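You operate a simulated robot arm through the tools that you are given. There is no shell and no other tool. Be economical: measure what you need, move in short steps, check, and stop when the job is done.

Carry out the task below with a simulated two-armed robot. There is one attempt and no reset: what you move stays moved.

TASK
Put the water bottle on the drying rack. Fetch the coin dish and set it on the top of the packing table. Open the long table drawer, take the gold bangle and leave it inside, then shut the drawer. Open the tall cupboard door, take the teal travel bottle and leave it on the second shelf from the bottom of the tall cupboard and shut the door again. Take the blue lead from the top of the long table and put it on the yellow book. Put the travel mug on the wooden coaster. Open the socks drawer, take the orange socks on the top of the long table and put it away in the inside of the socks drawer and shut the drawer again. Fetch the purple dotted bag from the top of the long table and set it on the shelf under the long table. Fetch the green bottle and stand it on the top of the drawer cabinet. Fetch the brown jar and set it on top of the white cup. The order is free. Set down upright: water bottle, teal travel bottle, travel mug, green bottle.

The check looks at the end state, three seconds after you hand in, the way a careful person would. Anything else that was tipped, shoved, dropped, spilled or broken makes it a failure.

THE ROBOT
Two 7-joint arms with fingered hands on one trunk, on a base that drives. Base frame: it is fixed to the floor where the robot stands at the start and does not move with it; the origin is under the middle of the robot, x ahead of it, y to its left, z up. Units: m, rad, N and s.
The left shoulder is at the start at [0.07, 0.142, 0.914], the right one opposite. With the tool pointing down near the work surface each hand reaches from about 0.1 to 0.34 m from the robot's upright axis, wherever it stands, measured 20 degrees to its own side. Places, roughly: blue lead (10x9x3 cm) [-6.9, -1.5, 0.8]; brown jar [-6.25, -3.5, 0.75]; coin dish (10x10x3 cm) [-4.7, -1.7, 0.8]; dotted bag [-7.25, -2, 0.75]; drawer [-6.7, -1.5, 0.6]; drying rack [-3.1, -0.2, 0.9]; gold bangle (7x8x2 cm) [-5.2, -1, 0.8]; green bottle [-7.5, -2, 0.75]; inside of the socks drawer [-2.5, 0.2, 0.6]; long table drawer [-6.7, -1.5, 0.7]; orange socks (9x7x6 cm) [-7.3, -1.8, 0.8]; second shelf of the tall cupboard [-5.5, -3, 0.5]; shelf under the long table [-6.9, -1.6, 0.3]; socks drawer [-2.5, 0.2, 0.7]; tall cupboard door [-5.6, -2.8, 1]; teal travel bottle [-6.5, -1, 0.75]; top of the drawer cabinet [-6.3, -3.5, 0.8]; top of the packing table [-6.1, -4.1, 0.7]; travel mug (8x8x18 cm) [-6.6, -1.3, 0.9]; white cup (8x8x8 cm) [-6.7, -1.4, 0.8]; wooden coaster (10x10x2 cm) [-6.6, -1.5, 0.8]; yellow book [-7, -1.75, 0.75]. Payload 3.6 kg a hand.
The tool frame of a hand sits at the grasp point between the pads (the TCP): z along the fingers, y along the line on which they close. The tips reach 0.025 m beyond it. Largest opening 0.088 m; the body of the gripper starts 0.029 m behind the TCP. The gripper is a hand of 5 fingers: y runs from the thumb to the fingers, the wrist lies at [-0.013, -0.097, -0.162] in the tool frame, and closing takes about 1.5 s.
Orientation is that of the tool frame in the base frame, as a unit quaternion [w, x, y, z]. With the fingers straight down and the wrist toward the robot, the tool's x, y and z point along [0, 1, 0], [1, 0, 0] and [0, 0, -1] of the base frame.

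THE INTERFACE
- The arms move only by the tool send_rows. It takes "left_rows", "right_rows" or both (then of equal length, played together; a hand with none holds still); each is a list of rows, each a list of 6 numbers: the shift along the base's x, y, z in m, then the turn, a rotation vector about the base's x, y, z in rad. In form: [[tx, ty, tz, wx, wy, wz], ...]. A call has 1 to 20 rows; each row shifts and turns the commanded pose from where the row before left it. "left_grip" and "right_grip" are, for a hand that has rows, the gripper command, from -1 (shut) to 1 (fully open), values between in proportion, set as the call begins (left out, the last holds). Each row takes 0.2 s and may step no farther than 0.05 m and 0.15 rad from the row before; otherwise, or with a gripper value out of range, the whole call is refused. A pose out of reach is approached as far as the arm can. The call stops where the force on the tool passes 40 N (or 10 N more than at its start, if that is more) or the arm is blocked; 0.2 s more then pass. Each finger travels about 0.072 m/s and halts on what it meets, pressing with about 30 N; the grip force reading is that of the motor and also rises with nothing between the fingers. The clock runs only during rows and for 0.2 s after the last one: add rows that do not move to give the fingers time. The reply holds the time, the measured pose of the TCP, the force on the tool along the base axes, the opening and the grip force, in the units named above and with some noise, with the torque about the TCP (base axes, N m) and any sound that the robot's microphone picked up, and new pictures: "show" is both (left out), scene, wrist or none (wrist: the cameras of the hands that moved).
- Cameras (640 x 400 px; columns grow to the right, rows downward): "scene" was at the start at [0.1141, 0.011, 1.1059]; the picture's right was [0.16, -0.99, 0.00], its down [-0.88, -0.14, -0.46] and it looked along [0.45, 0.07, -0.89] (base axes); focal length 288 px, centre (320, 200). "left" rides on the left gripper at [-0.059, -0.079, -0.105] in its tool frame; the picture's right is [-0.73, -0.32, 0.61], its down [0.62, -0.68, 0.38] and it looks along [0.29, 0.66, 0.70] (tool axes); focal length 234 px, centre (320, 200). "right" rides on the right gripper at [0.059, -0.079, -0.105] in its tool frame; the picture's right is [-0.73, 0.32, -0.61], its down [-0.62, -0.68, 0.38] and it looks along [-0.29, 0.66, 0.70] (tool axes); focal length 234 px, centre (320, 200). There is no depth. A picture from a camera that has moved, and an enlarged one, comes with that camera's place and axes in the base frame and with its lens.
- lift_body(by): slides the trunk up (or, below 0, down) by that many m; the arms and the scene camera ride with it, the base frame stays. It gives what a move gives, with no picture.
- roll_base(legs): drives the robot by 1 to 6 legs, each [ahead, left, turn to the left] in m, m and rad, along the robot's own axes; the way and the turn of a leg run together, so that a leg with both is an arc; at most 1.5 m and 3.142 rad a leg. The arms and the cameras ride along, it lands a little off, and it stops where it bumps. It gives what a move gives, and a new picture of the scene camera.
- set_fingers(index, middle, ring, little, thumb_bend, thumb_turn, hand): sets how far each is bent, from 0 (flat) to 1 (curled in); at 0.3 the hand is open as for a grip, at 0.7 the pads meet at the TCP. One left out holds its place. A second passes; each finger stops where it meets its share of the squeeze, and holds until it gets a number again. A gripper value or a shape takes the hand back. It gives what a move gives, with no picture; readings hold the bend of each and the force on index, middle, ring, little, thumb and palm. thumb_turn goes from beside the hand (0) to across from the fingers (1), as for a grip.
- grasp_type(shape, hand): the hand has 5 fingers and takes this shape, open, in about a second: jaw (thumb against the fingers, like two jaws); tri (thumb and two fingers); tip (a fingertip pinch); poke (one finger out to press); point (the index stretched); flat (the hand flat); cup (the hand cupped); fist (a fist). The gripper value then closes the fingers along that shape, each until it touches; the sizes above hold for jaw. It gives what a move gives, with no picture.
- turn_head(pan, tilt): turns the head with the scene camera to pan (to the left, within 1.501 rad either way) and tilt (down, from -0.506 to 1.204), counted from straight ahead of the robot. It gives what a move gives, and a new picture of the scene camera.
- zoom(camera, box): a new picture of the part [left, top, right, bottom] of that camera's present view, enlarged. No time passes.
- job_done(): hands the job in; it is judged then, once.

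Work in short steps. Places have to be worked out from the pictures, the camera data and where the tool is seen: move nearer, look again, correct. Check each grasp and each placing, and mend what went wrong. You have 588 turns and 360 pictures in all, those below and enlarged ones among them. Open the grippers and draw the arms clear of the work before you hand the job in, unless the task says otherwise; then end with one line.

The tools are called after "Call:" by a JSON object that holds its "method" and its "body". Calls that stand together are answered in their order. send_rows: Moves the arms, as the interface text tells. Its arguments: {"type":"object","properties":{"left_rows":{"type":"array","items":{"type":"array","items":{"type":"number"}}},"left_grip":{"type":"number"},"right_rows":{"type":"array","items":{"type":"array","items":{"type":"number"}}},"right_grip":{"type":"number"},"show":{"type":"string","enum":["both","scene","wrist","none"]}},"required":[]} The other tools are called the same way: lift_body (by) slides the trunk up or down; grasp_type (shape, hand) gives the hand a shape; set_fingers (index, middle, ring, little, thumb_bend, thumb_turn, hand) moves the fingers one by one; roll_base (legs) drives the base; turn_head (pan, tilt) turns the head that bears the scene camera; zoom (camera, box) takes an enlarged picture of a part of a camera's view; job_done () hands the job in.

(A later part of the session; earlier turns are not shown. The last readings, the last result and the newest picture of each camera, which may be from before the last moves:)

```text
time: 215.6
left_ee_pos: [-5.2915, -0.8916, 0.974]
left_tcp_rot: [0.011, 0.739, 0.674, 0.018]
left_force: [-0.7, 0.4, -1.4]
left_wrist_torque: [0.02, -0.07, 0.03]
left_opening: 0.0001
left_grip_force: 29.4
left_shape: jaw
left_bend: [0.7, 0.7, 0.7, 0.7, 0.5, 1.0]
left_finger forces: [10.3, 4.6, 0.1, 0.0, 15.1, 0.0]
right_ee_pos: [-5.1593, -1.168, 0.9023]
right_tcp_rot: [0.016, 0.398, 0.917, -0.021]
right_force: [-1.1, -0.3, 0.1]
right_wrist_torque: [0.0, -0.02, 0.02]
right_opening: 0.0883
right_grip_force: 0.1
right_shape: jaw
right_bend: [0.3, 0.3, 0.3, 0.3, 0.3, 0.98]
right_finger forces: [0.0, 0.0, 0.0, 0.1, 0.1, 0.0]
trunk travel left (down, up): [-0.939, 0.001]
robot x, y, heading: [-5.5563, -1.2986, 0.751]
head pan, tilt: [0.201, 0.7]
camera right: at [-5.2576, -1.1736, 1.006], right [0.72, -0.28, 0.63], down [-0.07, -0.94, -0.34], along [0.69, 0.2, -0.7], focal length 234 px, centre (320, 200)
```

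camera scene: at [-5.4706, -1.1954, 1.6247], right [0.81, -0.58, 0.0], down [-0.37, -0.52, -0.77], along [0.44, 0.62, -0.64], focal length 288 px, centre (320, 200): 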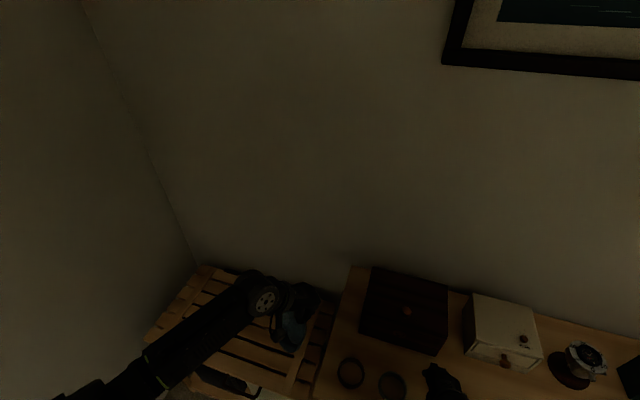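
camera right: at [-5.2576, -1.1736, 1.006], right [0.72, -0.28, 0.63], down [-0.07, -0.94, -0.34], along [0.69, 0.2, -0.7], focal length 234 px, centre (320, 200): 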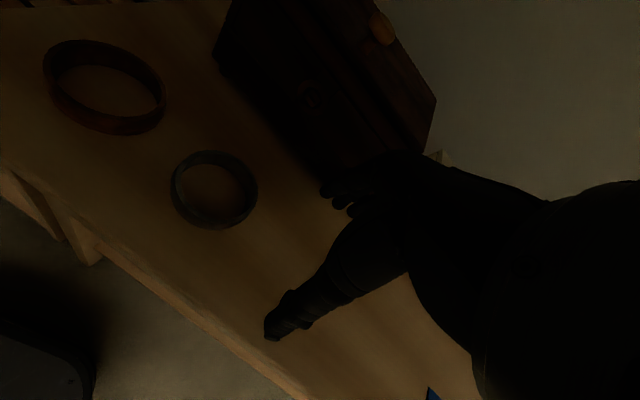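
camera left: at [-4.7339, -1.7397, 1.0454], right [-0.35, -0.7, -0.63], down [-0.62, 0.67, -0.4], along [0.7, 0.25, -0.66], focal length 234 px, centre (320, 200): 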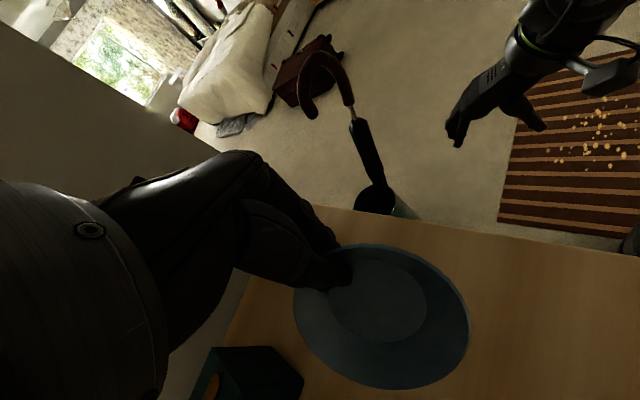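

Ring A centre is about (-5.246, -1.005). I move the right hand over its far wall (thumb inside, fingers outside).

Call:
{"method": "send_rows", "body": {"right_rows": [[-0.0122, 0.0376, -0.006, 0, 0, 0], [-0.0122, 0.0376, -0.006, 0, 0, 0], [-0.0122, 0.0376, -0.006, 0, 0, 0], [-0.0122, 0.0376, -0.006, 0, 0, 0], [-0.0122, 0.0376, -0.006, 0, 0, 0]], "show": "wrist"}}

```text
time: 217.0
left_ee_pos: [-5.2897, -0.8929, 0.9744]
left_tcp_rot: [0.011, 0.739, 0.673, 0.019]
left_force: [0.2, 0.1, -1.2]
left_wrist_torque: [0.02, -0.05, 0.04]
left_opening: 0.0
left_grip_force: 30.1
left_shape: jaw
left_bend: [0.7, 0.7, 0.7, 0.7, 0.5, 1.0]
left_finger forces: [10.1, 4.6, 0.0, 0.0, 15.2, 0.0]
right_ee_pos: [-5.175, -1.0386, 0.8427]
right_tcp_rot: [0.074, 0.398, 0.913, -0.053]
right_force: [-0.4, 0.5, 1.1]
right_wrist_torque: [-0.01, 0.01, -0.02]
right_opening: 0.0879
right_grip_force: 0.0
right_shape: jaw
right_bend: [0.3, 0.3, 0.3, 0.3, 0.3, 0.98]
right_finger forces: [0.0, 0.0, 0.0, 0.0, 0.0, 0.1]
trunk travel left (down, up): [-0.939, 0.001]
robot x, y, heading: [-5.5578, -1.2945, 0.753]
head pan, tilt: [0.201, 0.7]
stopped in row 5 (right hand): the arm was blocked; the commanded pose is now the measured one
camera right: at [-5.282, -1.0329, 0.9385], right [0.67, -0.21, 0.71], down [-0.05, -0.97, -0.24], along [0.74, 0.13, -0.66], focal length 234 px, centre (320, 200)
```

right: 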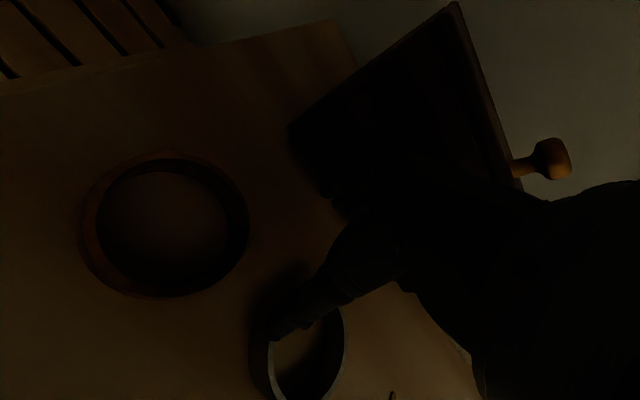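

The right arm blocked reaching across. I raise it slightly and shift the base left 0.12 instead.

Call:
{"method": "send_rows", "body": {"right_rows": [[0.008, -0.01, 0.03, -0.02, 0.04, 0], [0.008, -0.01, 0.02, -0.04, -0.05, 0]], "show": "none"}}

Call:
{"method": "roll_base", "body": {"legs": [[0, 0.13, 0]]}}

```text
time: 217.6
left_ee_pos: [-5.2907, -0.8931, 0.9737]
left_tcp_rot: [0.011, 0.739, 0.674, 0.018]
left_force: [0.1, -0.4, -1.8]
left_wrist_torque: [-0.02, -0.03, -0.01]
left_opening: 0.0
left_grip_force: 29.3
left_shape: jaw
left_bend: [0.7, 0.7, 0.7, 0.7, 0.5, 1.0]
left_finger forces: [10.2, 4.6, 0.1, 0.0, 15.1, 0.0]
right_ee_pos: [-5.161, -1.0556, 0.8936]
right_tcp_rot: [0.089, 0.397, 0.91, -0.078]
right_force: [0.3, -0.3, 0.6]
right_wrist_torque: [-0.03, -0.01, -0.02]
right_opening: 0.0879
right_grip_force: 0.0
right_shape: jaw
right_bend: [0.3, 0.3, 0.3, 0.3, 0.3, 0.98]
right_finger forces: [0.1, 0.1, 0.0, 0.1, 0.1, 0.1]
trunk travel left (down, up): [-0.939, 0.001]
robot x, y, heading: [-5.5567, -1.3012, 0.749]
head pan, tilt: [0.201, 0.7]
```

```text
time: 218.9
left_ee_pos: [-5.3802, -0.7974, 0.9738]
left_tcp_rot: [0.011, 0.738, 0.674, 0.019]
left_force: [0.4, -0.1, -1.5]
left_wrist_torque: [0.01, -0.01, -0.03]
left_opening: 0.0
left_grip_force: 29.8
left_shape: jaw
left_bend: [0.7, 0.7, 0.7, 0.7, 0.5, 1.0]
left_finger forces: [10.4, 4.6, 0.1, 0.1, 15.1, 0.0]
right_ee_pos: [-5.2497, -0.9597, 0.8935]
right_tcp_rot: [0.089, 0.396, 0.911, -0.078]
right_force: [0.0, -0.6, 0.3]
right_wrist_torque: [0.01, -0.02, -0.04]
right_opening: 0.0879
right_grip_force: 0.1
right_shape: jaw
right_bend: [0.3, 0.3, 0.3, 0.3, 0.3, 0.98]
right_finger forces: [0.0, 0.0, 0.0, 0.1, 0.0, 0.0]
trunk travel left (down, up): [-0.939, 0.001]
robot x, y, heading: [-5.6487, -1.2034, 0.755]
head pan, tilt: [0.201, 0.7]
camera scene: at [-5.5578, -1.0998, 1.6246], right [0.82, -0.58, 0.0], down [-0.37, -0.52, -0.77], along [0.44, 0.62, -0.64], focal length 288 px, centre (320, 200)
```

scene: 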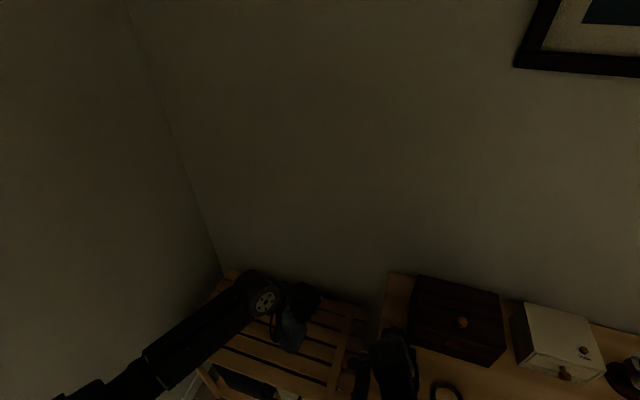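

I restore the right hand's vertical orientation and move above the ring's far wall.

Call:
{"method": "send_rows", "body": {"right_rows": [[0.015, -0.01, 0, 0.107, 0.051, 0], [0.015, -0.01, 0, 0.107, 0.051, 0], [0, 0, -0.015, 0, 0, 0]], "show": "wrist"}}

```text
time: 219.7
left_ee_pos: [-5.3823, -0.7944, 0.9736]
left_tcp_rot: [0.012, 0.739, 0.674, 0.018]
left_force: [-0.4, 0.4, -1.3]
left_wrist_torque: [0.0, -0.04, 0.02]
left_opening: 0.0
left_grip_force: 30.2
left_shape: jaw
left_bend: [0.7, 0.7, 0.7, 0.7, 0.5, 1.0]
left_finger forces: [10.2, 4.6, 0.1, 0.1, 15.1, 0.0]
right_ee_pos: [-5.2205, -0.9788, 0.8783]
right_tcp_rot: [0.0, 0.399, 0.917, 0.001]
right_force: [-0.3, 0.1, -0.2]
right_wrist_torque: [0.03, -0.03, 0.0]
right_opening: 0.0881
right_grip_force: 0.1
right_shape: jaw
right_bend: [0.3, 0.3, 0.3, 0.3, 0.3, 0.98]
right_finger forces: [0.0, 0.1, 0.0, 0.0, 0.0, 0.1]
trunk travel left (down, up): [-0.939, 0.001]
robot x, y, heading: [-5.6452, -1.2014, 0.748]
head pan, tilt: [0.201, 0.7]
camera right: at [-5.3174, -0.9889, 0.9831], right [0.73, -0.31, 0.61], down [-0.07, -0.92, -0.38], along [0.68, 0.24, -0.7], focal length 234 px, centre (320, 200)
```

right: 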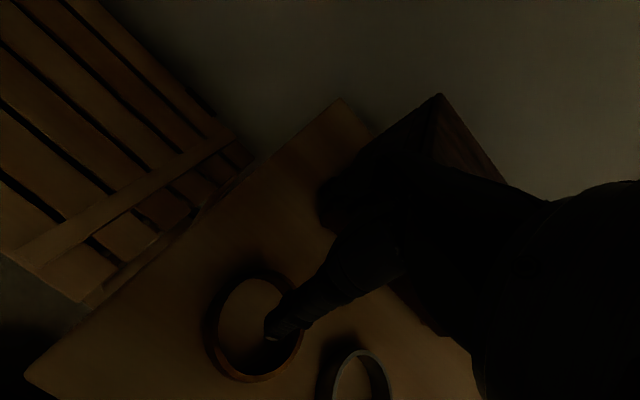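

Thumb is over the ring's inside. I adjust 1 cm and descend.

Call:
{"method": "send_rows", "body": {"right_rows": [[0, -0.01, -0.02, 0, 0, 0], [0, 0, -0.02, 0, 0, 0], [0, 0, -0.01, 0, 0, 0], [0, 0, -0.008, 0, 0, 0]], "show": "wrist"}}

```text
time: 220.7
left_ee_pos: [-5.3841, -0.7985, 0.9754]
left_tcp_rot: [0.012, 0.738, 0.674, 0.02]
left_force: [0.1, 0.5, -1.1]
left_wrist_torque: [0.01, -0.07, 0.03]
left_opening: 0.0
left_grip_force: 30.5
left_shape: jaw
left_bend: [0.7, 0.7, 0.7, 0.7, 0.5, 1.0]
left_finger forces: [10.3, 4.5, 0.0, 0.0, 15.1, 0.0]
right_ee_pos: [-5.2237, -0.989, 0.8226]
right_tcp_rot: [0.002, 0.398, 0.917, 0.004]
right_force: [0.4, -1.4, 17.4]
right_wrist_torque: [0.43, -0.65, -0.04]
right_opening: 0.0859
right_grip_force: 0.1
right_shape: jaw
right_bend: [0.3, 0.3, 0.3, 0.3, 0.31, 0.98]
right_finger forces: [0.2, 16.1, 0.1, 0.0, 2.4, 0.0]
trunk travel left (down, up): [-0.939, 0.001]
robot x, y, heading: [-5.6448, -1.2011, 0.75]
head pan, tilt: [0.201, 0.7]
camera right: at [-5.3204, -1.0013, 0.9272], right [0.73, -0.31, 0.61], down [-0.07, -0.92, -0.39], along [0.68, 0.24, -0.69], focal length 234 px, centre (320, 200)
```

right: 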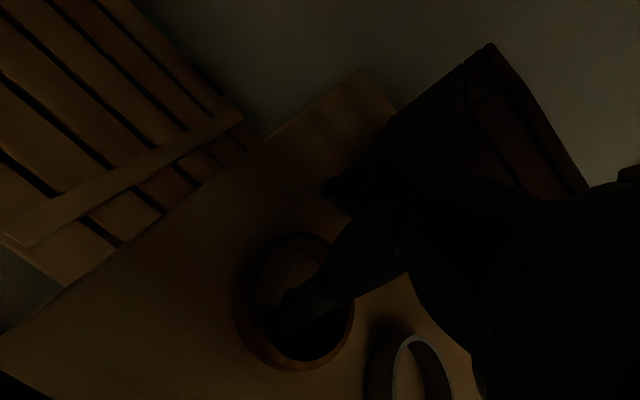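

The middle finger touches the table. I raise 4 mm and close on the ring wall.

Call:
{"method": "send_rows", "body": {"right_rows": [[0, 0, 0.005, 0, 0, 0]], "show": "none"}}

Call:
{"method": "send_rows", "body": {"right_rows": [[0, 0, 0, 0, 0, 0], [0, 0, 0, 0, 0, 0], [0, 0, 0, 0, 0, 0], [0, 0, 0, 0, 0, 0], [0, 0, 0, 0, 0, 0], [0, 0, 0, 0, 0, 0], [0, 0, 0, 0, 0, 0]], "right_grip": -1, "show": "none"}}

Call:
{"method": "send_rows", "body": {"right_rows": [[0, 0, 0.02, 0, 0, 0], [0, 0, 0.03, 0, 0, 0], [0, 0, 0.03, 0, 0, 0]], "show": "wrist"}}

```text
time: 221.1
left_ee_pos: [-5.3809, -0.7951, 0.9742]
left_tcp_rot: [0.011, 0.738, 0.674, 0.018]
left_force: [0.3, -0.2, -1.5]
left_wrist_torque: [-0.01, -0.07, -0.01]
left_opening: 0.0
left_grip_force: 30.4
left_shape: jaw
left_bend: [0.7, 0.7, 0.7, 0.7, 0.5, 1.0]
left_finger forces: [10.3, 4.6, 0.1, 0.1, 15.0, 0.1]
right_ee_pos: [-5.2216, -0.9893, 0.824]
right_tcp_rot: [-0.001, 0.399, 0.917, -0.002]
right_force: [-1.2, -0.7, 8.5]
right_wrist_torque: [0.22, -0.34, 0.05]
right_opening: 0.0871
right_grip_force: 0.0
right_shape: jaw
right_bend: [0.3, 0.3, 0.3, 0.3, 0.3, 0.98]
right_finger forces: [0.0, 7.6, 0.0, 0.0, 0.1, 0.0]
trunk travel left (down, up): [-0.939, 0.001]
robot x, y, heading: [-5.6468, -1.2009, 0.752]
head pan, tilt: [0.201, 0.7]
```

```text
time: 222.7
left_ee_pos: [-5.3812, -0.7963, 0.9741]
left_tcp_rot: [0.011, 0.739, 0.674, 0.019]
left_force: [0.2, 0.1, -1.5]
left_wrist_torque: [0.0, 0.0, -0.02]
left_opening: 0.0
left_grip_force: 29.5
left_shape: jaw
left_bend: [0.7, 0.7, 0.7, 0.7, 0.5, 1.0]
left_finger forces: [10.3, 4.6, 0.0, 0.1, 15.0, 0.0]
right_ee_pos: [-5.2217, -0.9904, 0.8248]
right_tcp_rot: [0.0, 0.398, 0.917, 0.0]
right_force: [-0.3, -3.6, 7.9]
right_wrist_torque: [0.02, -0.05, -0.01]
right_opening: 0.0147
right_grip_force: 29.6
right_shape: jaw
right_bend: [0.73, 0.57, 0.65, 0.61, 0.81, 1.0]
right_finger forces: [28.4, 4.1, 1.5, 0.0, 24.1, 0.0]
trunk travel left (down, up): [-0.939, 0.001]
robot x, y, heading: [-5.6447, -1.2005, 0.75]
head pan, tilt: [0.201, 0.7]
```

```text
time: 223.5
left_ee_pos: [-5.3803, -0.7956, 0.9733]
left_tcp_rot: [0.012, 0.738, 0.674, 0.019]
left_force: [-0.2, -0.3, -1.1]
left_wrist_torque: [-0.02, -0.04, 0.0]
left_opening: 0.0001
left_grip_force: 30.2
left_shape: jaw
left_bend: [0.7, 0.7, 0.7, 0.7, 0.5, 1.0]
left_finger forces: [10.4, 4.5, 0.0, 0.0, 15.1, 0.0]
right_ee_pos: [-5.2217, -0.9912, 0.9047]
right_tcp_rot: [-0.001, 0.399, 0.917, 0.0]
right_force: [0.7, -0.1, 0.0]
right_wrist_torque: [-0.02, -0.02, 0.01]
right_opening: 0.0138
right_grip_force: 30.5
right_shape: jaw
right_bend: [0.73, 0.57, 0.66, 0.61, 0.81, 1.0]
right_finger forces: [16.0, 4.9, 0.8, 0.1, 21.1, 0.0]
trunk travel left (down, up): [-0.939, 0.001]
robot x, y, heading: [-5.6493, -1.1996, 0.756]
head pan, tilt: [0.201, 0.7]
camera right: at [-5.3187, -1.0012, 1.0095], right [0.73, -0.31, 0.61], down [-0.07, -0.92, -0.38], along [0.68, 0.24, -0.7], focal length 234 px, centre (320, 200)
```

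right: 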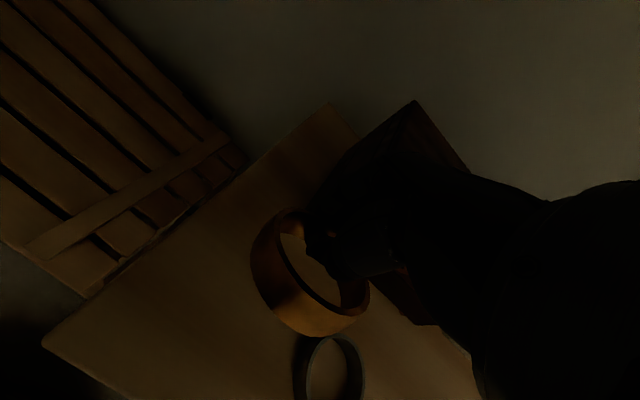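

The gold bangle is in the right hand. I back away into the room and look toward the cabinet/packing area.

Call:
{"method": "roll_base", "body": {"legs": [[-0.75, 0, 0]]}}

Call:
{"method": "turn_head", "body": {"pan": -1.5, "tilt": 0.4}}

Call:
{"method": "turn_head", "body": {"pan": 1.5, "tilt": 0.5}}

```text
time: 225.7
left_ee_pos: [-5.5476, -1.007, 0.9733]
left_tcp_rot: [0.011, 0.755, 0.655, 0.018]
left_force: [-0.3, 0.1, -0.7]
left_wrist_torque: [-0.03, -0.05, -0.01]
left_opening: 0.0
left_grip_force: 30.0
left_shape: jaw
left_bend: [0.7, 0.7, 0.7, 0.7, 0.5, 1.0]
left_finger forces: [10.4, 4.5, 0.0, 0.0, 15.2, 0.0]
right_ee_pos: [-5.3986, -1.2075, 0.9042]
right_tcp_rot: [-0.001, 0.421, 0.907, -0.002]
right_force: [0.2, -0.8, -1.1]
right_wrist_torque: [0.02, -0.05, 0.03]
right_opening: 0.0136
right_grip_force: 29.5
right_shape: jaw
right_bend: [0.73, 0.57, 0.66, 0.61, 0.81, 1.0]
right_finger forces: [16.1, 4.8, 0.8, 0.0, 21.0, 0.1]
trunk travel left (down, up): [-0.939, 0.001]
robot x, y, heading: [-5.8352, -1.4018, 0.701]
head pan, tilt: [0.201, 0.7]
stopped in leg 1: the robot was blocked; the commanded pose is now the measured one
camera scene: at [-5.7407, -1.2979, 1.6243], right [0.79, -0.62, 0.0], down [-0.4, -0.51, -0.76], along [0.47, 0.6, -0.65], focal length 288 px, centre (320, 200)
```

scene: 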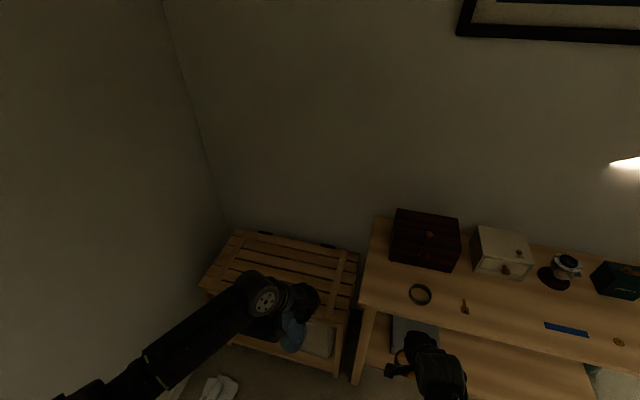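

```text
time: 227.4
left_ee_pos: [-5.5467, -1.0076, 0.9724]
left_tcp_rot: [0.012, 0.754, 0.656, 0.019]
left_force: [-0.3, -0.1, -1.2]
left_wrist_torque: [-0.04, -0.05, 0.02]
left_opening: 0.0001
left_grip_force: 30.3
left_shape: jaw
left_bend: [0.7, 0.7, 0.7, 0.7, 0.5, 1.0]
left_finger forces: [10.5, 4.4, 0.0, 0.1, 15.1, 0.0]
right_ee_pos: [-5.3979, -1.2087, 0.9061]
right_tcp_rot: [-0.001, 0.421, 0.907, 0.0]
right_force: [-1.0, -0.1, -0.1]
right_wrist_torque: [0.01, 0.02, -0.02]
right_opening: 0.0138
right_grip_force: 29.7
right_shape: jaw
right_bend: [0.73, 0.57, 0.66, 0.61, 0.81, 1.0]
right_finger forces: [16.0, 4.7, 0.8, 0.1, 21.2, 0.0]
trunk travel left (down, up): [-0.939, 0.001]
robot x, y, heading: [-5.8339, -1.4031, 0.705]
head pan, tilt: [-1.499, 0.4]
camera scene: at [-5.7287, -1.4332, 1.6514], right [-0.71, -0.7, 0.0], down [-0.27, 0.28, -0.92], along [0.64, -0.66, -0.39], focal length 288 px, centre (320, 200)
```

scene: 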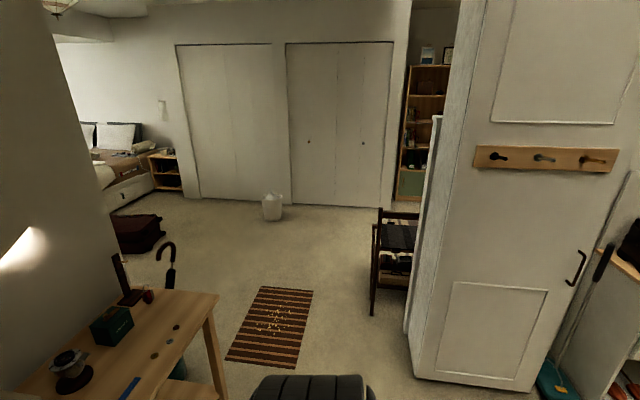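

```text
time: 230.0
left_ee_pos: [-5.5487, -1.008, 0.9738]
left_tcp_rot: [0.011, 0.754, 0.656, 0.018]
left_force: [0.0, -0.1, -1.2]
left_wrist_torque: [0.0, -0.06, 0.0]
left_opening: 0.0001
left_grip_force: 30.0
left_shape: jaw
left_bend: [0.7, 0.7, 0.7, 0.7, 0.5, 1.0]
left_finger forces: [10.5, 4.4, 0.1, 0.0, 15.0, 0.0]
right_ee_pos: [-5.3988, -1.2099, 0.905]
right_tcp_rot: [-0.001, 0.421, 0.907, 0.001]
right_force: [0.0, -0.2, 0.4]
right_wrist_torque: [-0.04, 0.0, 0.0]
right_opening: 0.0135
right_grip_force: 29.3
right_shape: jaw
right_bend: [0.73, 0.57, 0.66, 0.61, 0.81, 1.0]
right_finger forces: [16.1, 4.8, 0.8, 0.0, 21.0, 0.0]
trunk travel left (down, up): [-0.939, 0.001]
robot x, y, heading: [-5.8309, -1.4002, 0.711]
head pan, tilt: [1.499, 0.499]
camera scene: at [-5.8473, -1.2941, 1.6423], right [0.81, 0.59, 0.0], down [0.28, -0.39, -0.88], along [-0.52, 0.71, -0.48], focal length 288 px, centre (320, 200)
```

scene: 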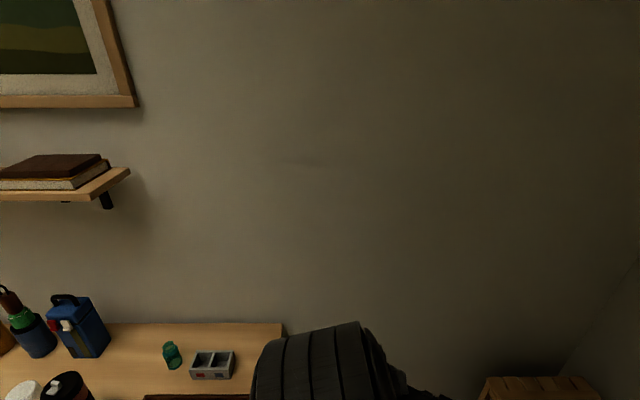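

I see the tall cupboard's door with handle. I move to the room's open centre and turn to face the far end.

Call:
{"method": "roll_base", "body": {"legs": [[0.05, -0.75, 0], [0, 0, 2.9]]}}

Call:
{"method": "turn_head", "body": {"pan": 0.3, "tilt": 0.45}}

```text
time: 240.8
left_ee_pos: [-5.6971, -2.2434, 0.9732]
left_tcp_rot: [-0.017, -0.554, 0.832, 0.014]
left_force: [-0.7, 0.5, -2.1]
left_wrist_torque: [0.02, 0.0, 0.01]
left_opening: 0.0
left_grip_force: 30.0
left_shape: jaw
left_bend: [0.7, 0.7, 0.7, 0.7, 0.5, 1.0]
left_finger forces: [10.1, 4.3, 0.1, 0.1, 14.7, 0.0]
right_ee_pos: [-5.7909, -2.0096, 0.905]
right_tcp_rot: [0.001, 0.846, -0.533, 0.0]
right_force: [-0.5, -0.3, 0.1]
right_wrist_torque: [-0.01, -0.02, 0.04]
right_opening: 0.0135
right_grip_force: 29.9
right_shape: jaw
right_bend: [0.73, 0.57, 0.66, 0.61, 0.81, 1.0]
right_finger forces: [15.2, 4.4, 0.7, 0.0, 19.4, 0.0]
trunk travel left (down, up): [-0.939, 0.001]
robot x, y, heading: [-5.3207, -1.9363, -2.693]
head pan, tilt: [1.499, 0.499]
camera scene: at [-5.333, -2.0406, 1.6423], right [-0.93, -0.37, 0.0], down [-0.18, 0.45, -0.88], along [0.32, -0.82, -0.48], focal length 288 px, centre (320, 200)
```

scene: 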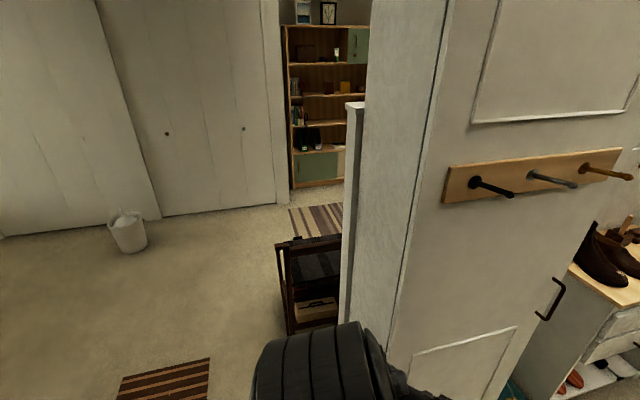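

```text
time: 242.2
left_ee_pos: [-5.6972, -2.2445, 0.9743]
left_tcp_rot: [-0.017, -0.554, 0.832, 0.014]
left_force: [-0.6, 0.4, -1.2]
left_wrist_torque: [0.03, 0.07, -0.03]
left_opening: 0.0
left_grip_force: 30.3
left_shape: jaw
left_bend: [0.7, 0.7, 0.7, 0.7, 0.5, 1.0]
left_finger forces: [10.1, 4.2, 0.0, 0.1, 14.6, 0.1]
right_ee_pos: [-5.7902, -2.01, 0.9047]
right_tcp_rot: [0.0, 0.846, -0.533, 0.0]
right_force: [0.4, 0.9, 0.3]
right_wrist_torque: [0.01, -0.01, 0.04]
right_opening: 0.0136
right_grip_force: 29.8
right_shape: jaw
right_bend: [0.73, 0.57, 0.66, 0.61, 0.81, 1.0]
right_finger forces: [15.2, 4.3, 0.6, 0.0, 19.3, 0.0]
trunk travel left (down, up): [-0.939, 0.001]
robot x, y, heading: [-5.3237, -1.9314, -2.691]
head pan, tilt: [0.3, 0.45]
camera scene: at [-5.4336, -2.0186, 1.6467], right [-0.68, 0.73, 0.0], down [0.32, 0.3, -0.9], along [-0.66, -0.61, -0.44], focal length 288 px, centre (320, 200)
```

scene: 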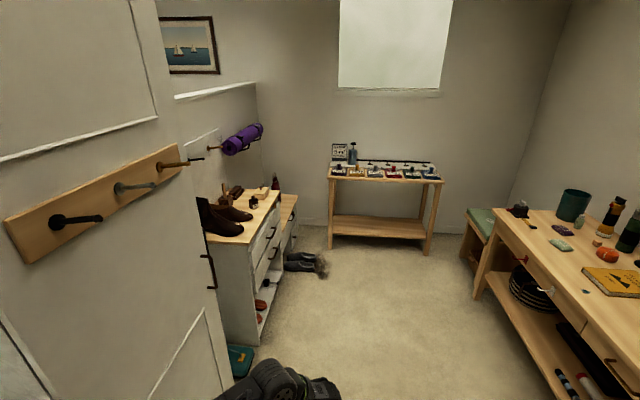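

The white shoe cabinet with a wooden top is the drawer cabinet; the packing table is beyond the divider, reached from the east. I drive out through the passage toward it.

Call:
{"method": "roll_base", "body": {"legs": [[0, 0, 1.99], [1.3, 0, 0], [0, 0, -0.87], [1.2, 0, 0], [0, 0, -1.4]]}}

Call:
{"method": "turn_head", "body": {"pan": 0, "tilt": 0.55}}

```text
time: 258.4
left_ee_pos: [-4.2082, -3.6964, 0.9727]
left_tcp_rot: [0.018, 0.901, -0.434, -0.003]
left_force: [-0.8, -0.8, -1.5]
left_wrist_torque: [-0.01, 0.04, 0.01]
left_opening: 0.0002
left_grip_force: 30.2
left_shape: jaw
left_bend: [0.7, 0.7, 0.7, 0.7, 0.51, 1.0]
left_finger forces: [10.2, 4.2, 0.1, 0.0, 14.5, 0.0]
right_ee_pos: [-4.4578, -3.6662, 0.905]
right_tcp_rot: [-0.002, 1.0, -0.029, 0.003]
right_force: [1.0, 0.3, -0.5]
right_wrist_torque: [-0.02, 0.01, -0.01]
right_opening: 0.013
right_grip_force: 29.9
right_shape: jaw
right_bend: [0.73, 0.57, 0.66, 0.61, 0.81, 1.0]
right_finger forces: [14.9, 4.0, 0.6, 0.0, 18.7, 0.0]
trunk travel left (down, up): [-0.939, 0.001]
robot x, y, heading: [-4.294, -3.2166, -1.63]
head pan, tilt: [0.3, 0.45]
stopped in leg 4: the robot was blocked; the commanded pose is now the measured one
camera scene: at [-4.2783, -3.3588, 1.6466], right [-0.97, -0.24, 0.0], down [-0.1, 0.42, -0.9], along [0.22, -0.87, -0.44], focal length 288 px, centre (320, 200)
```

scene: 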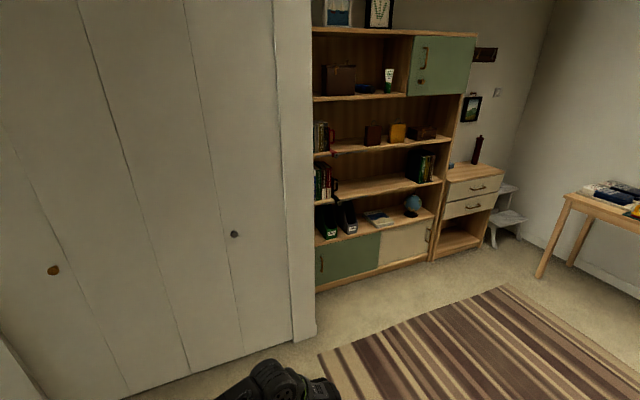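

```text
time: 259.2
left_ee_pos: [-4.2064, -3.6963, 0.9719]
left_tcp_rot: [0.021, 0.9, -0.435, -0.004]
left_force: [0.5, 0.2, -2.2]
left_wrist_torque: [0.0, 0.08, 0.01]
left_opening: 0.0
left_grip_force: 30.2
left_shape: jaw
left_bend: [0.7, 0.7, 0.7, 0.7, 0.51, 1.0]
left_finger forces: [10.2, 4.1, 0.0, 0.0, 14.4, 0.0]
right_ee_pos: [-4.4548, -3.6666, 0.9044]
right_tcp_rot: [-0.001, 1.0, -0.028, 0.0]
right_force: [-0.4, -0.3, 0.4]
right_wrist_torque: [-0.01, 0.03, 0.01]
right_opening: 0.0134
right_grip_force: 30.1
right_shape: jaw
right_bend: [0.73, 0.57, 0.66, 0.61, 0.81, 1.0]
right_finger forces: [14.9, 4.0, 0.6, 0.1, 18.7, 0.1]
trunk travel left (down, up): [-0.939, 0.001]
robot x, y, heading: [-4.2937, -3.2186, -1.628]
head pan, tilt: [0.0, 0.55]
camera scene: at [-4.3003, -3.3586, 1.6376], right [-1.0, 0.05, 0.0], down [0.03, 0.52, -0.85], along [-0.05, -0.85, -0.52], focal length 288 px, centre (320, 200)
```

scene: 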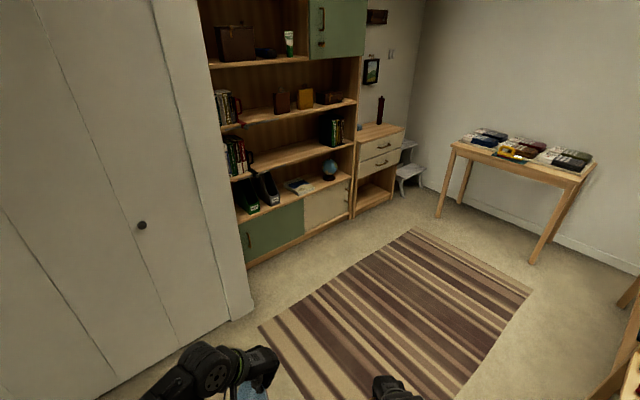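

Blocked on the closet at my left. I look right to check the stool and the packing table.

Call:
{"method": "turn_head", "body": {"pan": -0.9, "tilt": 0.65}}

```text
time: 260.4
left_ee_pos: [-4.207, -3.6963, 0.9728]
left_tcp_rot: [0.021, 0.9, -0.434, -0.004]
left_force: [-0.2, 0.4, -0.8]
left_wrist_torque: [-0.02, 0.05, -0.01]
left_opening: 0.0001
left_grip_force: 30.6
left_shape: jaw
left_bend: [0.7, 0.7, 0.7, 0.7, 0.51, 1.0]
left_finger forces: [10.2, 4.0, 0.0, 0.1, 14.4, 0.0]
right_ee_pos: [-4.4565, -3.6645, 0.9044]
right_tcp_rot: [0.0, 1.0, -0.029, 0.001]
right_force: [-0.2, 0.1, -0.5]
right_wrist_torque: [-0.02, -0.02, 0.03]
right_opening: 0.0131
right_grip_force: 30.6
right_shape: jaw
right_bend: [0.73, 0.57, 0.66, 0.61, 0.81, 1.0]
right_finger forces: [14.9, 4.0, 0.5, 0.1, 18.6, 0.0]
trunk travel left (down, up): [-0.939, 0.001]
robot x, y, heading: [-4.2941, -3.2159, -1.626]
head pan, tilt: [-0.901, 0.649]
camera scene: at [-4.3675, -3.318, 1.6289], right [-0.58, 0.82, 0.0], down [0.49, 0.35, -0.8], along [-0.65, -0.46, -0.6], focal length 288 px, centre (320, 200)
```

scene: 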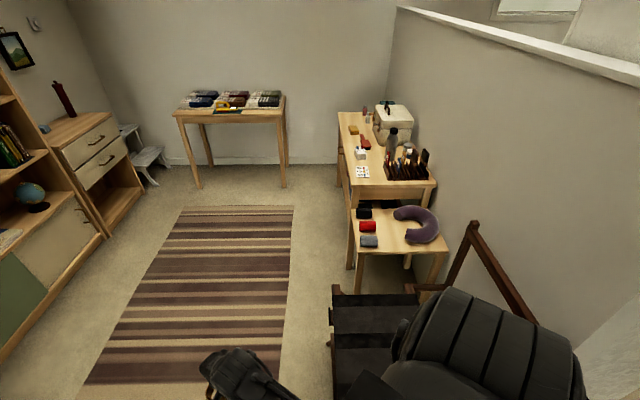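

Now the layout is clear: the packing table's long side is open from the rug. I zoom to find free space on it.

Call:
{"method": "zoom", "body": {"camera": "scene", "box": [320, 90, 464, 180]}}

```text
4.44 times, centred on (392, 135) of scene
camera zoom: at [-4.3675, -3.318, 1.6289], right [-0.58, 0.82, 0.0], down [0.49, 0.35, -0.8], along [-0.65, -0.46, -0.6], focal length 1278 px, centre (0, 489)
```

zoom: 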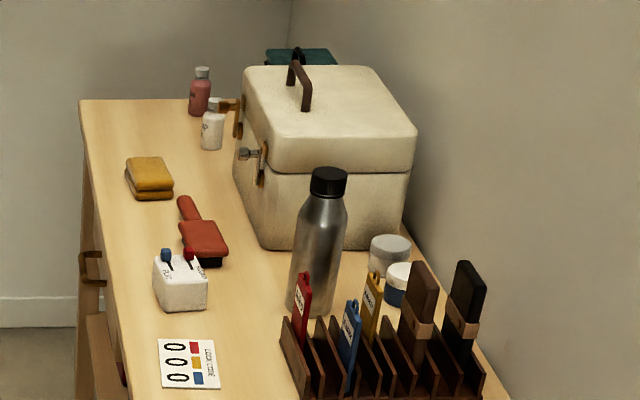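

The stool at my right blocked me. I slide left, turn, and pass it on the rug side toward the packing table.

Call:
{"method": "roll_base", "body": {"legs": [[0.0, 0.28, 0], [0, 0, -0.6], [1.35, 0, 0]]}}

```text
time: 270.6
left_ee_pos: [-5.0302, -4.8298, 0.973]
left_tcp_rot: [0.019, 0.743, -0.669, -0.009]
left_force: [0.4, 0.2, -2.0]
left_wrist_torque: [0.04, 0.08, 0.03]
left_opening: 0.0
left_grip_force: 30.3
left_shape: jaw
left_bend: [0.7, 0.7, 0.7, 0.7, 0.51, 1.0]
left_finger forces: [10.0, 3.9, 0.0, 0.0, 14.2, 0.0]
right_ee_pos: [-5.223, -4.6705, 0.9057]
right_tcp_rot: [0.0, 0.952, -0.307, 0.001]
right_force: [-0.3, -1.0, -0.1]
right_wrist_torque: [0.0, -0.01, 0.0]
right_opening: 0.0133
right_grip_force: 30.3
right_shape: jaw
right_bend: [0.73, 0.57, 0.66, 0.61, 0.81, 1.0]
right_finger forces: [14.7, 3.9, 0.6, 0.0, 18.4, 0.0]
trunk travel left (down, up): [-0.939, 0.001]
robot x, y, heading: [-4.8532, -4.3758, -2.189]
head pan, tilt: [-0.901, 0.649]
camera scene: at [-4.9641, -4.4237, 1.629], right [-0.05, 1.0, 0.0], down [0.6, 0.03, -0.8], along [-0.8, -0.04, -0.6], focal length 288 px, centre (320, 200)
```

scene: 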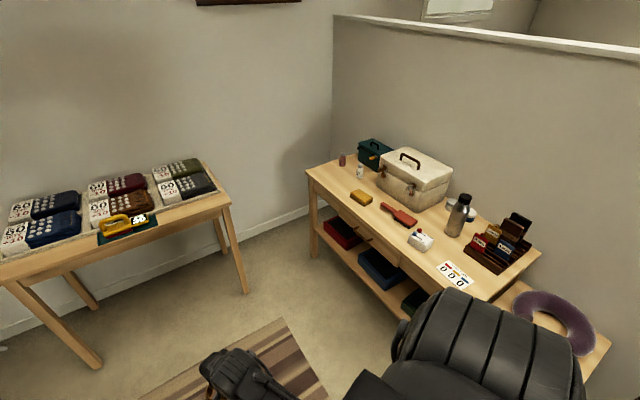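

Free space for the dish is at the table's far-left part, around (-6.35, -4.37). I extend the left hand sideways, turn to face the table and strafe there.

Call:
{"method": "send_rows", "body": {"left_rows": [[0.027, -0.019, 0, 0, 0, 0], [0.027, -0.019, 0, 0, 0, 0], [0.027, -0.019, 0, 0, 0, 0]], "show": "none"}}

Call:
{"method": "roll_base", "body": {"legs": [[0, 0, -1.834], [0, 0.88, 0], [0.3, 0, 0]]}}

Call:
{"method": "turn_head", "body": {"pan": 0.25, "tilt": 0.85}}

```text
time: 271.4
left_ee_pos: [-4.9515, -4.8847, 0.9751]
left_tcp_rot: [0.018, 0.743, -0.669, -0.01]
left_force: [-0.3, -0.4, -1.2]
left_wrist_torque: [0.0, 0.1, -0.01]
left_opening: 0.0
left_grip_force: 29.9
left_shape: jaw
left_bend: [0.7, 0.7, 0.7, 0.7, 0.51, 1.0]
left_finger forces: [10.0, 4.1, 0.0, 0.0, 14.3, 0.0]
right_ee_pos: [-5.2248, -4.6707, 0.9053]
right_tcp_rot: [0.0, 0.952, -0.306, 0.0]
right_force: [0.0, 0.2, 0.1]
right_wrist_torque: [0.01, 0.0, 0.0]
right_opening: 0.0132
right_grip_force: 29.6
right_shape: jaw
right_bend: [0.73, 0.57, 0.66, 0.61, 0.81, 1.0]
right_finger forces: [14.7, 4.0, 0.7, 0.1, 18.5, 0.1]
trunk travel left (down, up): [-0.939, 0.001]
robot x, y, heading: [-4.8505, -4.3785, -2.192]
head pan, tilt: [-0.901, 0.649]
```

```text
time: 282.1
left_ee_pos: [-6.1793, -4.4918, 0.9757]
left_tcp_rot: [-0.005, 0.078, 0.997, 0.021]
left_force: [0.6, -1.0, -0.9]
left_wrist_torque: [0.01, 0.0, 0.01]
left_opening: 0.0
left_grip_force: 29.4
left_shape: jaw
left_bend: [0.7, 0.7, 0.7, 0.7, 0.51, 1.0]
left_finger forces: [10.1, 3.8, 0.0, 0.0, 14.2, 0.0]
right_ee_pos: [-5.9017, -4.2824, 0.9058]
right_tcp_rot: [-0.002, -0.336, 0.942, 0.0]
right_force: [0.2, -0.6, -0.8]
right_wrist_torque: [-0.01, -0.01, -0.02]
right_opening: 0.013
right_grip_force: 29.6
right_shape: jaw
right_bend: [0.73, 0.57, 0.66, 0.61, 0.81, 1.0]
right_finger forces: [14.4, 3.8, 0.5, 0.1, 17.9, 0.0]
trunk travel left (down, up): [-0.939, 0.001]
robot x, y, heading: [-5.7194, -4.7205, 2.26]
head pan, tilt: [-0.901, 0.649]
camera scene: at [-5.7299, -4.5965, 1.6291], right [0.98, -0.21, 0.0], down [-0.13, -0.59, -0.8], along [0.17, 0.78, -0.6], focal length 288 px, centre (320, 200)
```

scene: 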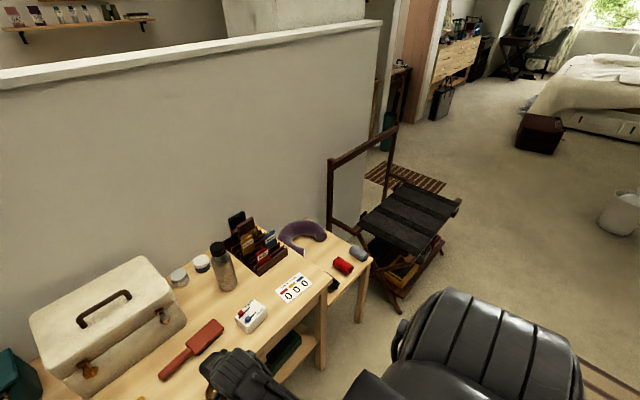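

```text
time: 283.5
left_ee_pos: [-6.1805, -4.4897, 0.9743]
left_tcp_rot: [-0.004, 0.078, 0.997, 0.021]
left_force: [1.3, 0.2, -0.9]
left_wrist_torque: [0.04, -0.02, 0.01]
left_opening: 0.0
left_grip_force: 30.0
left_shape: jaw
left_bend: [0.7, 0.7, 0.7, 0.7, 0.51, 1.0]
left_finger forces: [10.1, 4.0, 0.0, 0.0, 14.2, 0.0]
right_ee_pos: [-5.9025, -4.2815, 0.9034]
right_tcp_rot: [0.0, -0.336, 0.942, -0.001]
right_force: [0.2, -0.1, 0.1]
right_wrist_torque: [-0.02, -0.01, 0.0]
right_opening: 0.0131
right_grip_force: 30.2
right_shape: jaw
right_bend: [0.73, 0.57, 0.66, 0.61, 0.81, 1.0]
right_finger forces: [14.3, 3.9, 0.5, 0.0, 17.9, 0.1]
trunk travel left (down, up): [-0.939, 0.001]
robot x, y, heading: [-5.7205, -4.7204, 2.259]
head pan, tilt: [0.25, 0.85]
camera scene: at [-5.813, -4.6328, 1.6123], right [0.59, 0.81, 0.0], down [0.61, -0.45, -0.66], along [-0.53, 0.39, -0.75], focal length 288 px, centre (320, 200)
```

scene: 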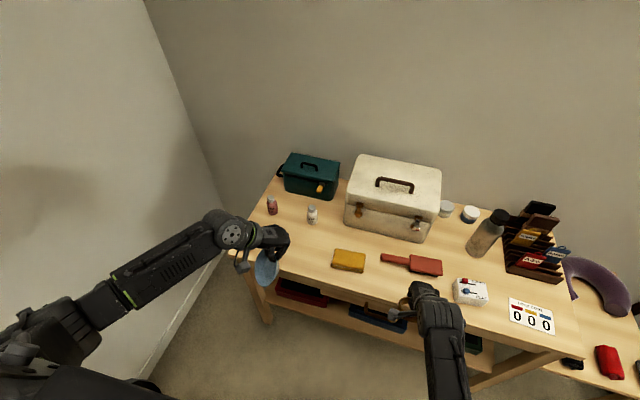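

The dish spot is about 0.185 straight ahead. I first pull the right hand back and up to clear the case, then move ahead and lower the trunk a little.

Call:
{"method": "send_rows", "body": {"right_rows": [[0.019, -0.023, 0.025, 0, 0, 0], [0.019, -0.023, 0.025, 0, 0, 0], [0.01, -0.012, 0.025, 0, 0, 0], [0, 0, 0.025, 0, 0, 0]], "show": "none"}}

Call:
{"method": "roll_base", "body": {"legs": [[0.18, 0.02, 0]]}}

Call:
{"method": "lift_body", "body": {"by": -0.1}}

```text
time: 284.5
left_ee_pos: [-6.181, -4.49, 0.9757]
left_tcp_rot: [-0.004, 0.078, 0.997, 0.021]
left_force: [-0.4, 0.4, -2.3]
left_wrist_torque: [0.06, -0.02, -0.04]
left_opening: 0.0
left_grip_force: 29.6
left_shape: jaw
left_bend: [0.7, 0.7, 0.7, 0.7, 0.51, 1.0]
left_finger forces: [10.1, 4.0, 0.1, 0.1, 14.2, 0.0]
right_ee_pos: [-5.8557, -4.3414, 1.0033]
right_tcp_rot: [0.0, -0.336, 0.942, -0.001]
right_force: [-0.1, -1.1, 0.1]
right_wrist_torque: [-0.03, 0.03, -0.01]
right_opening: 0.013
right_grip_force: 30.1
right_shape: jaw
right_bend: [0.73, 0.57, 0.66, 0.61, 0.81, 1.0]
right_finger forces: [15.4, 4.3, 0.6, 0.0, 19.3, 0.1]
trunk travel left (down, up): [-0.939, 0.001]
robot x, y, heading: [-5.7169, -4.72, 2.256]
head pan, tilt: [0.25, 0.85]
```

```text
time: 286.0
left_ee_pos: [-6.3117, -4.3649, 0.9761]
left_tcp_rot: [-0.006, 0.076, 0.997, 0.021]
left_force: [0.6, 0.4, -1.4]
left_wrist_torque: [0.06, 0.03, 0.03]
left_opening: 0.0
left_grip_force: 30.2
left_shape: jaw
left_bend: [0.7, 0.7, 0.7, 0.7, 0.51, 1.0]
left_finger forces: [10.1, 3.8, 0.0, 0.1, 14.2, 0.0]
right_ee_pos: [-5.9884, -4.2141, 1.0043]
right_tcp_rot: [-0.002, -0.338, 0.941, 0.0]
right_force: [0.8, 0.7, 0.1]
right_wrist_torque: [0.02, 0.04, 0.0]
right_opening: 0.0129
right_grip_force: 29.7
right_shape: jaw
right_bend: [0.73, 0.57, 0.66, 0.61, 0.81, 1.0]
right_finger forces: [15.4, 4.2, 0.5, 0.1, 19.2, 0.1]
trunk travel left (down, up): [-0.939, 0.001]
robot x, y, heading: [-5.8492, -4.5924, 2.259]
head pan, tilt: [0.25, 0.85]
camera scene: at [-5.9431, -4.5066, 1.6127], right [0.59, 0.81, 0.0], down [0.61, -0.44, -0.66], along [-0.53, 0.39, -0.75], focal length 288 px, centre (320, 200)
```

scene: 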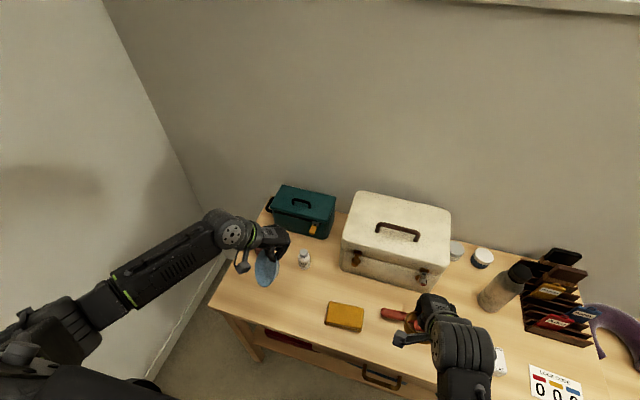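

```text
time: 287.3
left_ee_pos: [-6.3143, -4.3611, 0.8756]
left_tcp_rot: [-0.004, 0.076, 0.997, 0.021]
left_force: [0.1, 0.1, -1.3]
left_wrist_torque: [0.03, 0.01, 0.0]
left_opening: 0.0001
left_grip_force: 30.2
left_shape: jaw
left_bend: [0.7, 0.7, 0.7, 0.7, 0.51, 1.0]
left_finger forces: [10.1, 3.9, 0.0, 0.0, 14.1, 0.0]
right_ee_pos: [-5.99, -4.2114, 0.9037]
right_tcp_rot: [-0.001, -0.338, 0.941, -0.001]
right_force: [0.5, 0.1, 0.1]
right_wrist_torque: [-0.01, -0.02, 0.01]
right_opening: 0.0129
right_grip_force: 29.6
right_shape: jaw
right_bend: [0.73, 0.57, 0.66, 0.61, 0.81, 1.0]
right_finger forces: [15.4, 4.2, 0.6, 0.0, 19.3, 0.0]
trunk travel left (down, up): [-0.839, 0.101]
robot x, y, heading: [-5.8503, -4.5885, 2.262]
head pan, tilt: [0.25, 0.85]
```

I nudge the dish 3.5 cm away from the small white bottle, lower, and look with the left camera.

Call:
{"method": "send_rows", "body": {"left_rows": [[0.034, -0.014, 0, 0, 0, 0], [0, 0, -0.03, 0, 0, 0], [0, 0, -0.025, 0, 0, 0]], "show": "both"}}

```text
time: 288.1
left_ee_pos: [-6.2804, -4.3774, 0.8218]
left_tcp_rot: [-0.003, 0.077, 0.997, 0.021]
left_force: [0.8, -0.5, -1.1]
left_wrist_torque: [0.03, 0.02, -0.02]
left_opening: 0.0
left_grip_force: 29.9
left_shape: jaw
left_bend: [0.7, 0.7, 0.7, 0.7, 0.51, 1.0]
left_finger forces: [10.2, 3.9, 0.0, 0.1, 14.2, 0.0]
right_ee_pos: [-5.9902, -4.2122, 0.9023]
right_tcp_rot: [-0.001, -0.337, 0.941, -0.001]
right_force: [0.6, -0.2, -0.3]
right_wrist_torque: [-0.01, -0.01, 0.01]
right_opening: 0.0131
right_grip_force: 29.7
right_shape: jaw
right_bend: [0.73, 0.57, 0.66, 0.61, 0.81, 1.0]
right_finger forces: [15.3, 4.2, 0.6, 0.0, 19.4, 0.0]
trunk travel left (down, up): [-0.839, 0.101]
robot x, y, heading: [-5.8492, -4.5891, 2.258]
head pan, tilt: [0.25, 0.85]
camera scene: at [-5.9465, -4.5035, 1.5123], right [0.59, 0.81, 0.0], down [0.61, -0.44, -0.66], along [-0.53, 0.39, -0.75], focal length 288 px, centre (320, 200)
camera left: at [-6.232, -4.4674, 0.922], right [0.67, -0.4, -0.63], down [-0.72, -0.56, -0.4], along [-0.19, 0.72, -0.67], focal length 234 px, centre (320, 200)
```

scene: 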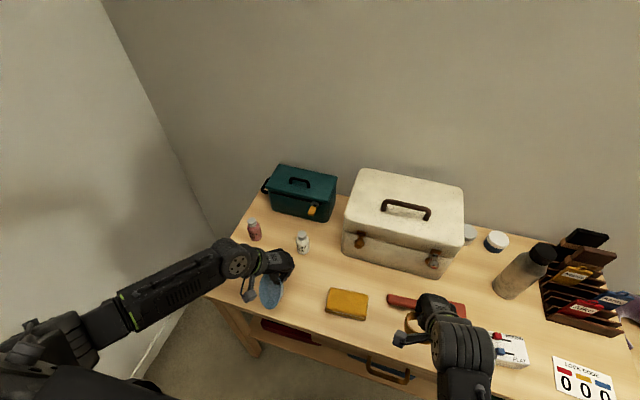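
left: 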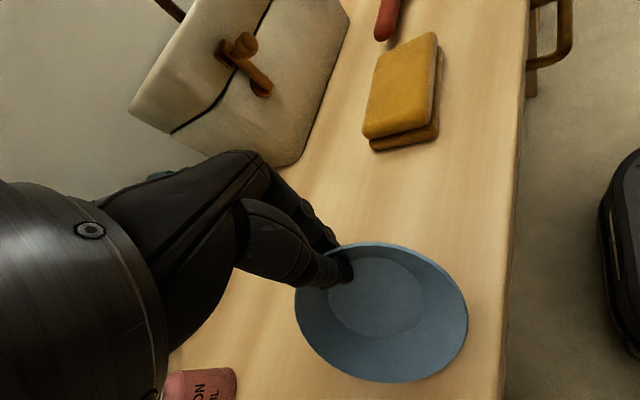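

Clear. I lower until contact.

Call:
{"method": "send_rows", "body": {"left_rows": [[0, 0, -0.02, 0, 0, 0], [0, 0, -0.015, 0, 0, 0], [0, 0, -0.01, 0, 0, 0], [0, 0, -0.01, 0, 0, 0]], "show": "wrist"}}

```text
time: 289.1
left_ee_pos: [-6.2786, -4.3712, 0.773]
left_tcp_rot: [-0.007, 0.075, 0.997, 0.028]
left_force: [1.1, 1.7, 21.9]
left_wrist_torque: [-1.47, -0.09, 0.07]
left_opening: 0.0001
left_grip_force: 29.8
left_shape: jaw
left_bend: [0.7, 0.7, 0.7, 0.7, 0.53, 1.0]
left_finger forces: [19.1, 9.8, 4.7, 0.1, 56.6, 0.1]
right_ee_pos: [-5.987, -4.2127, 0.9033]
right_tcp_rot: [-0.002, -0.337, 0.942, 0.0]
right_force: [0.5, -0.7, -0.8]
right_wrist_torque: [0.0, 0.02, -0.01]
right_opening: 0.0131
right_grip_force: 29.6
right_shape: jaw
right_bend: [0.73, 0.57, 0.66, 0.61, 0.81, 1.0]
right_finger forces: [15.5, 4.2, 0.6, 0.0, 19.4, 0.1]
trunk travel left (down, up): [-0.839, 0.101]
robot x, y, heading: [-5.8537, -4.5908, 2.259]
head pan, tilt: [0.25, 0.85]
stopped in row 4 (left hand): the force on the tool passed its limit (the readings are from after the stop); the commanded pose is now the measured one
camera left: at [-6.2309, -4.4638, 0.873], right [0.66, -0.39, -0.64], down [-0.72, -0.56, -0.41], along [-0.19, 0.73, -0.65], focal length 234 px, centre (320, 200)
```

left: 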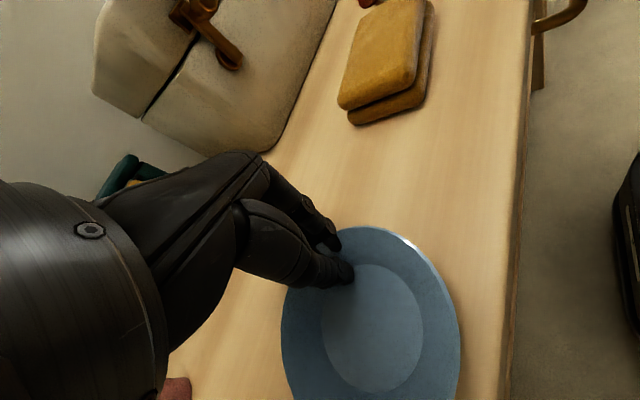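

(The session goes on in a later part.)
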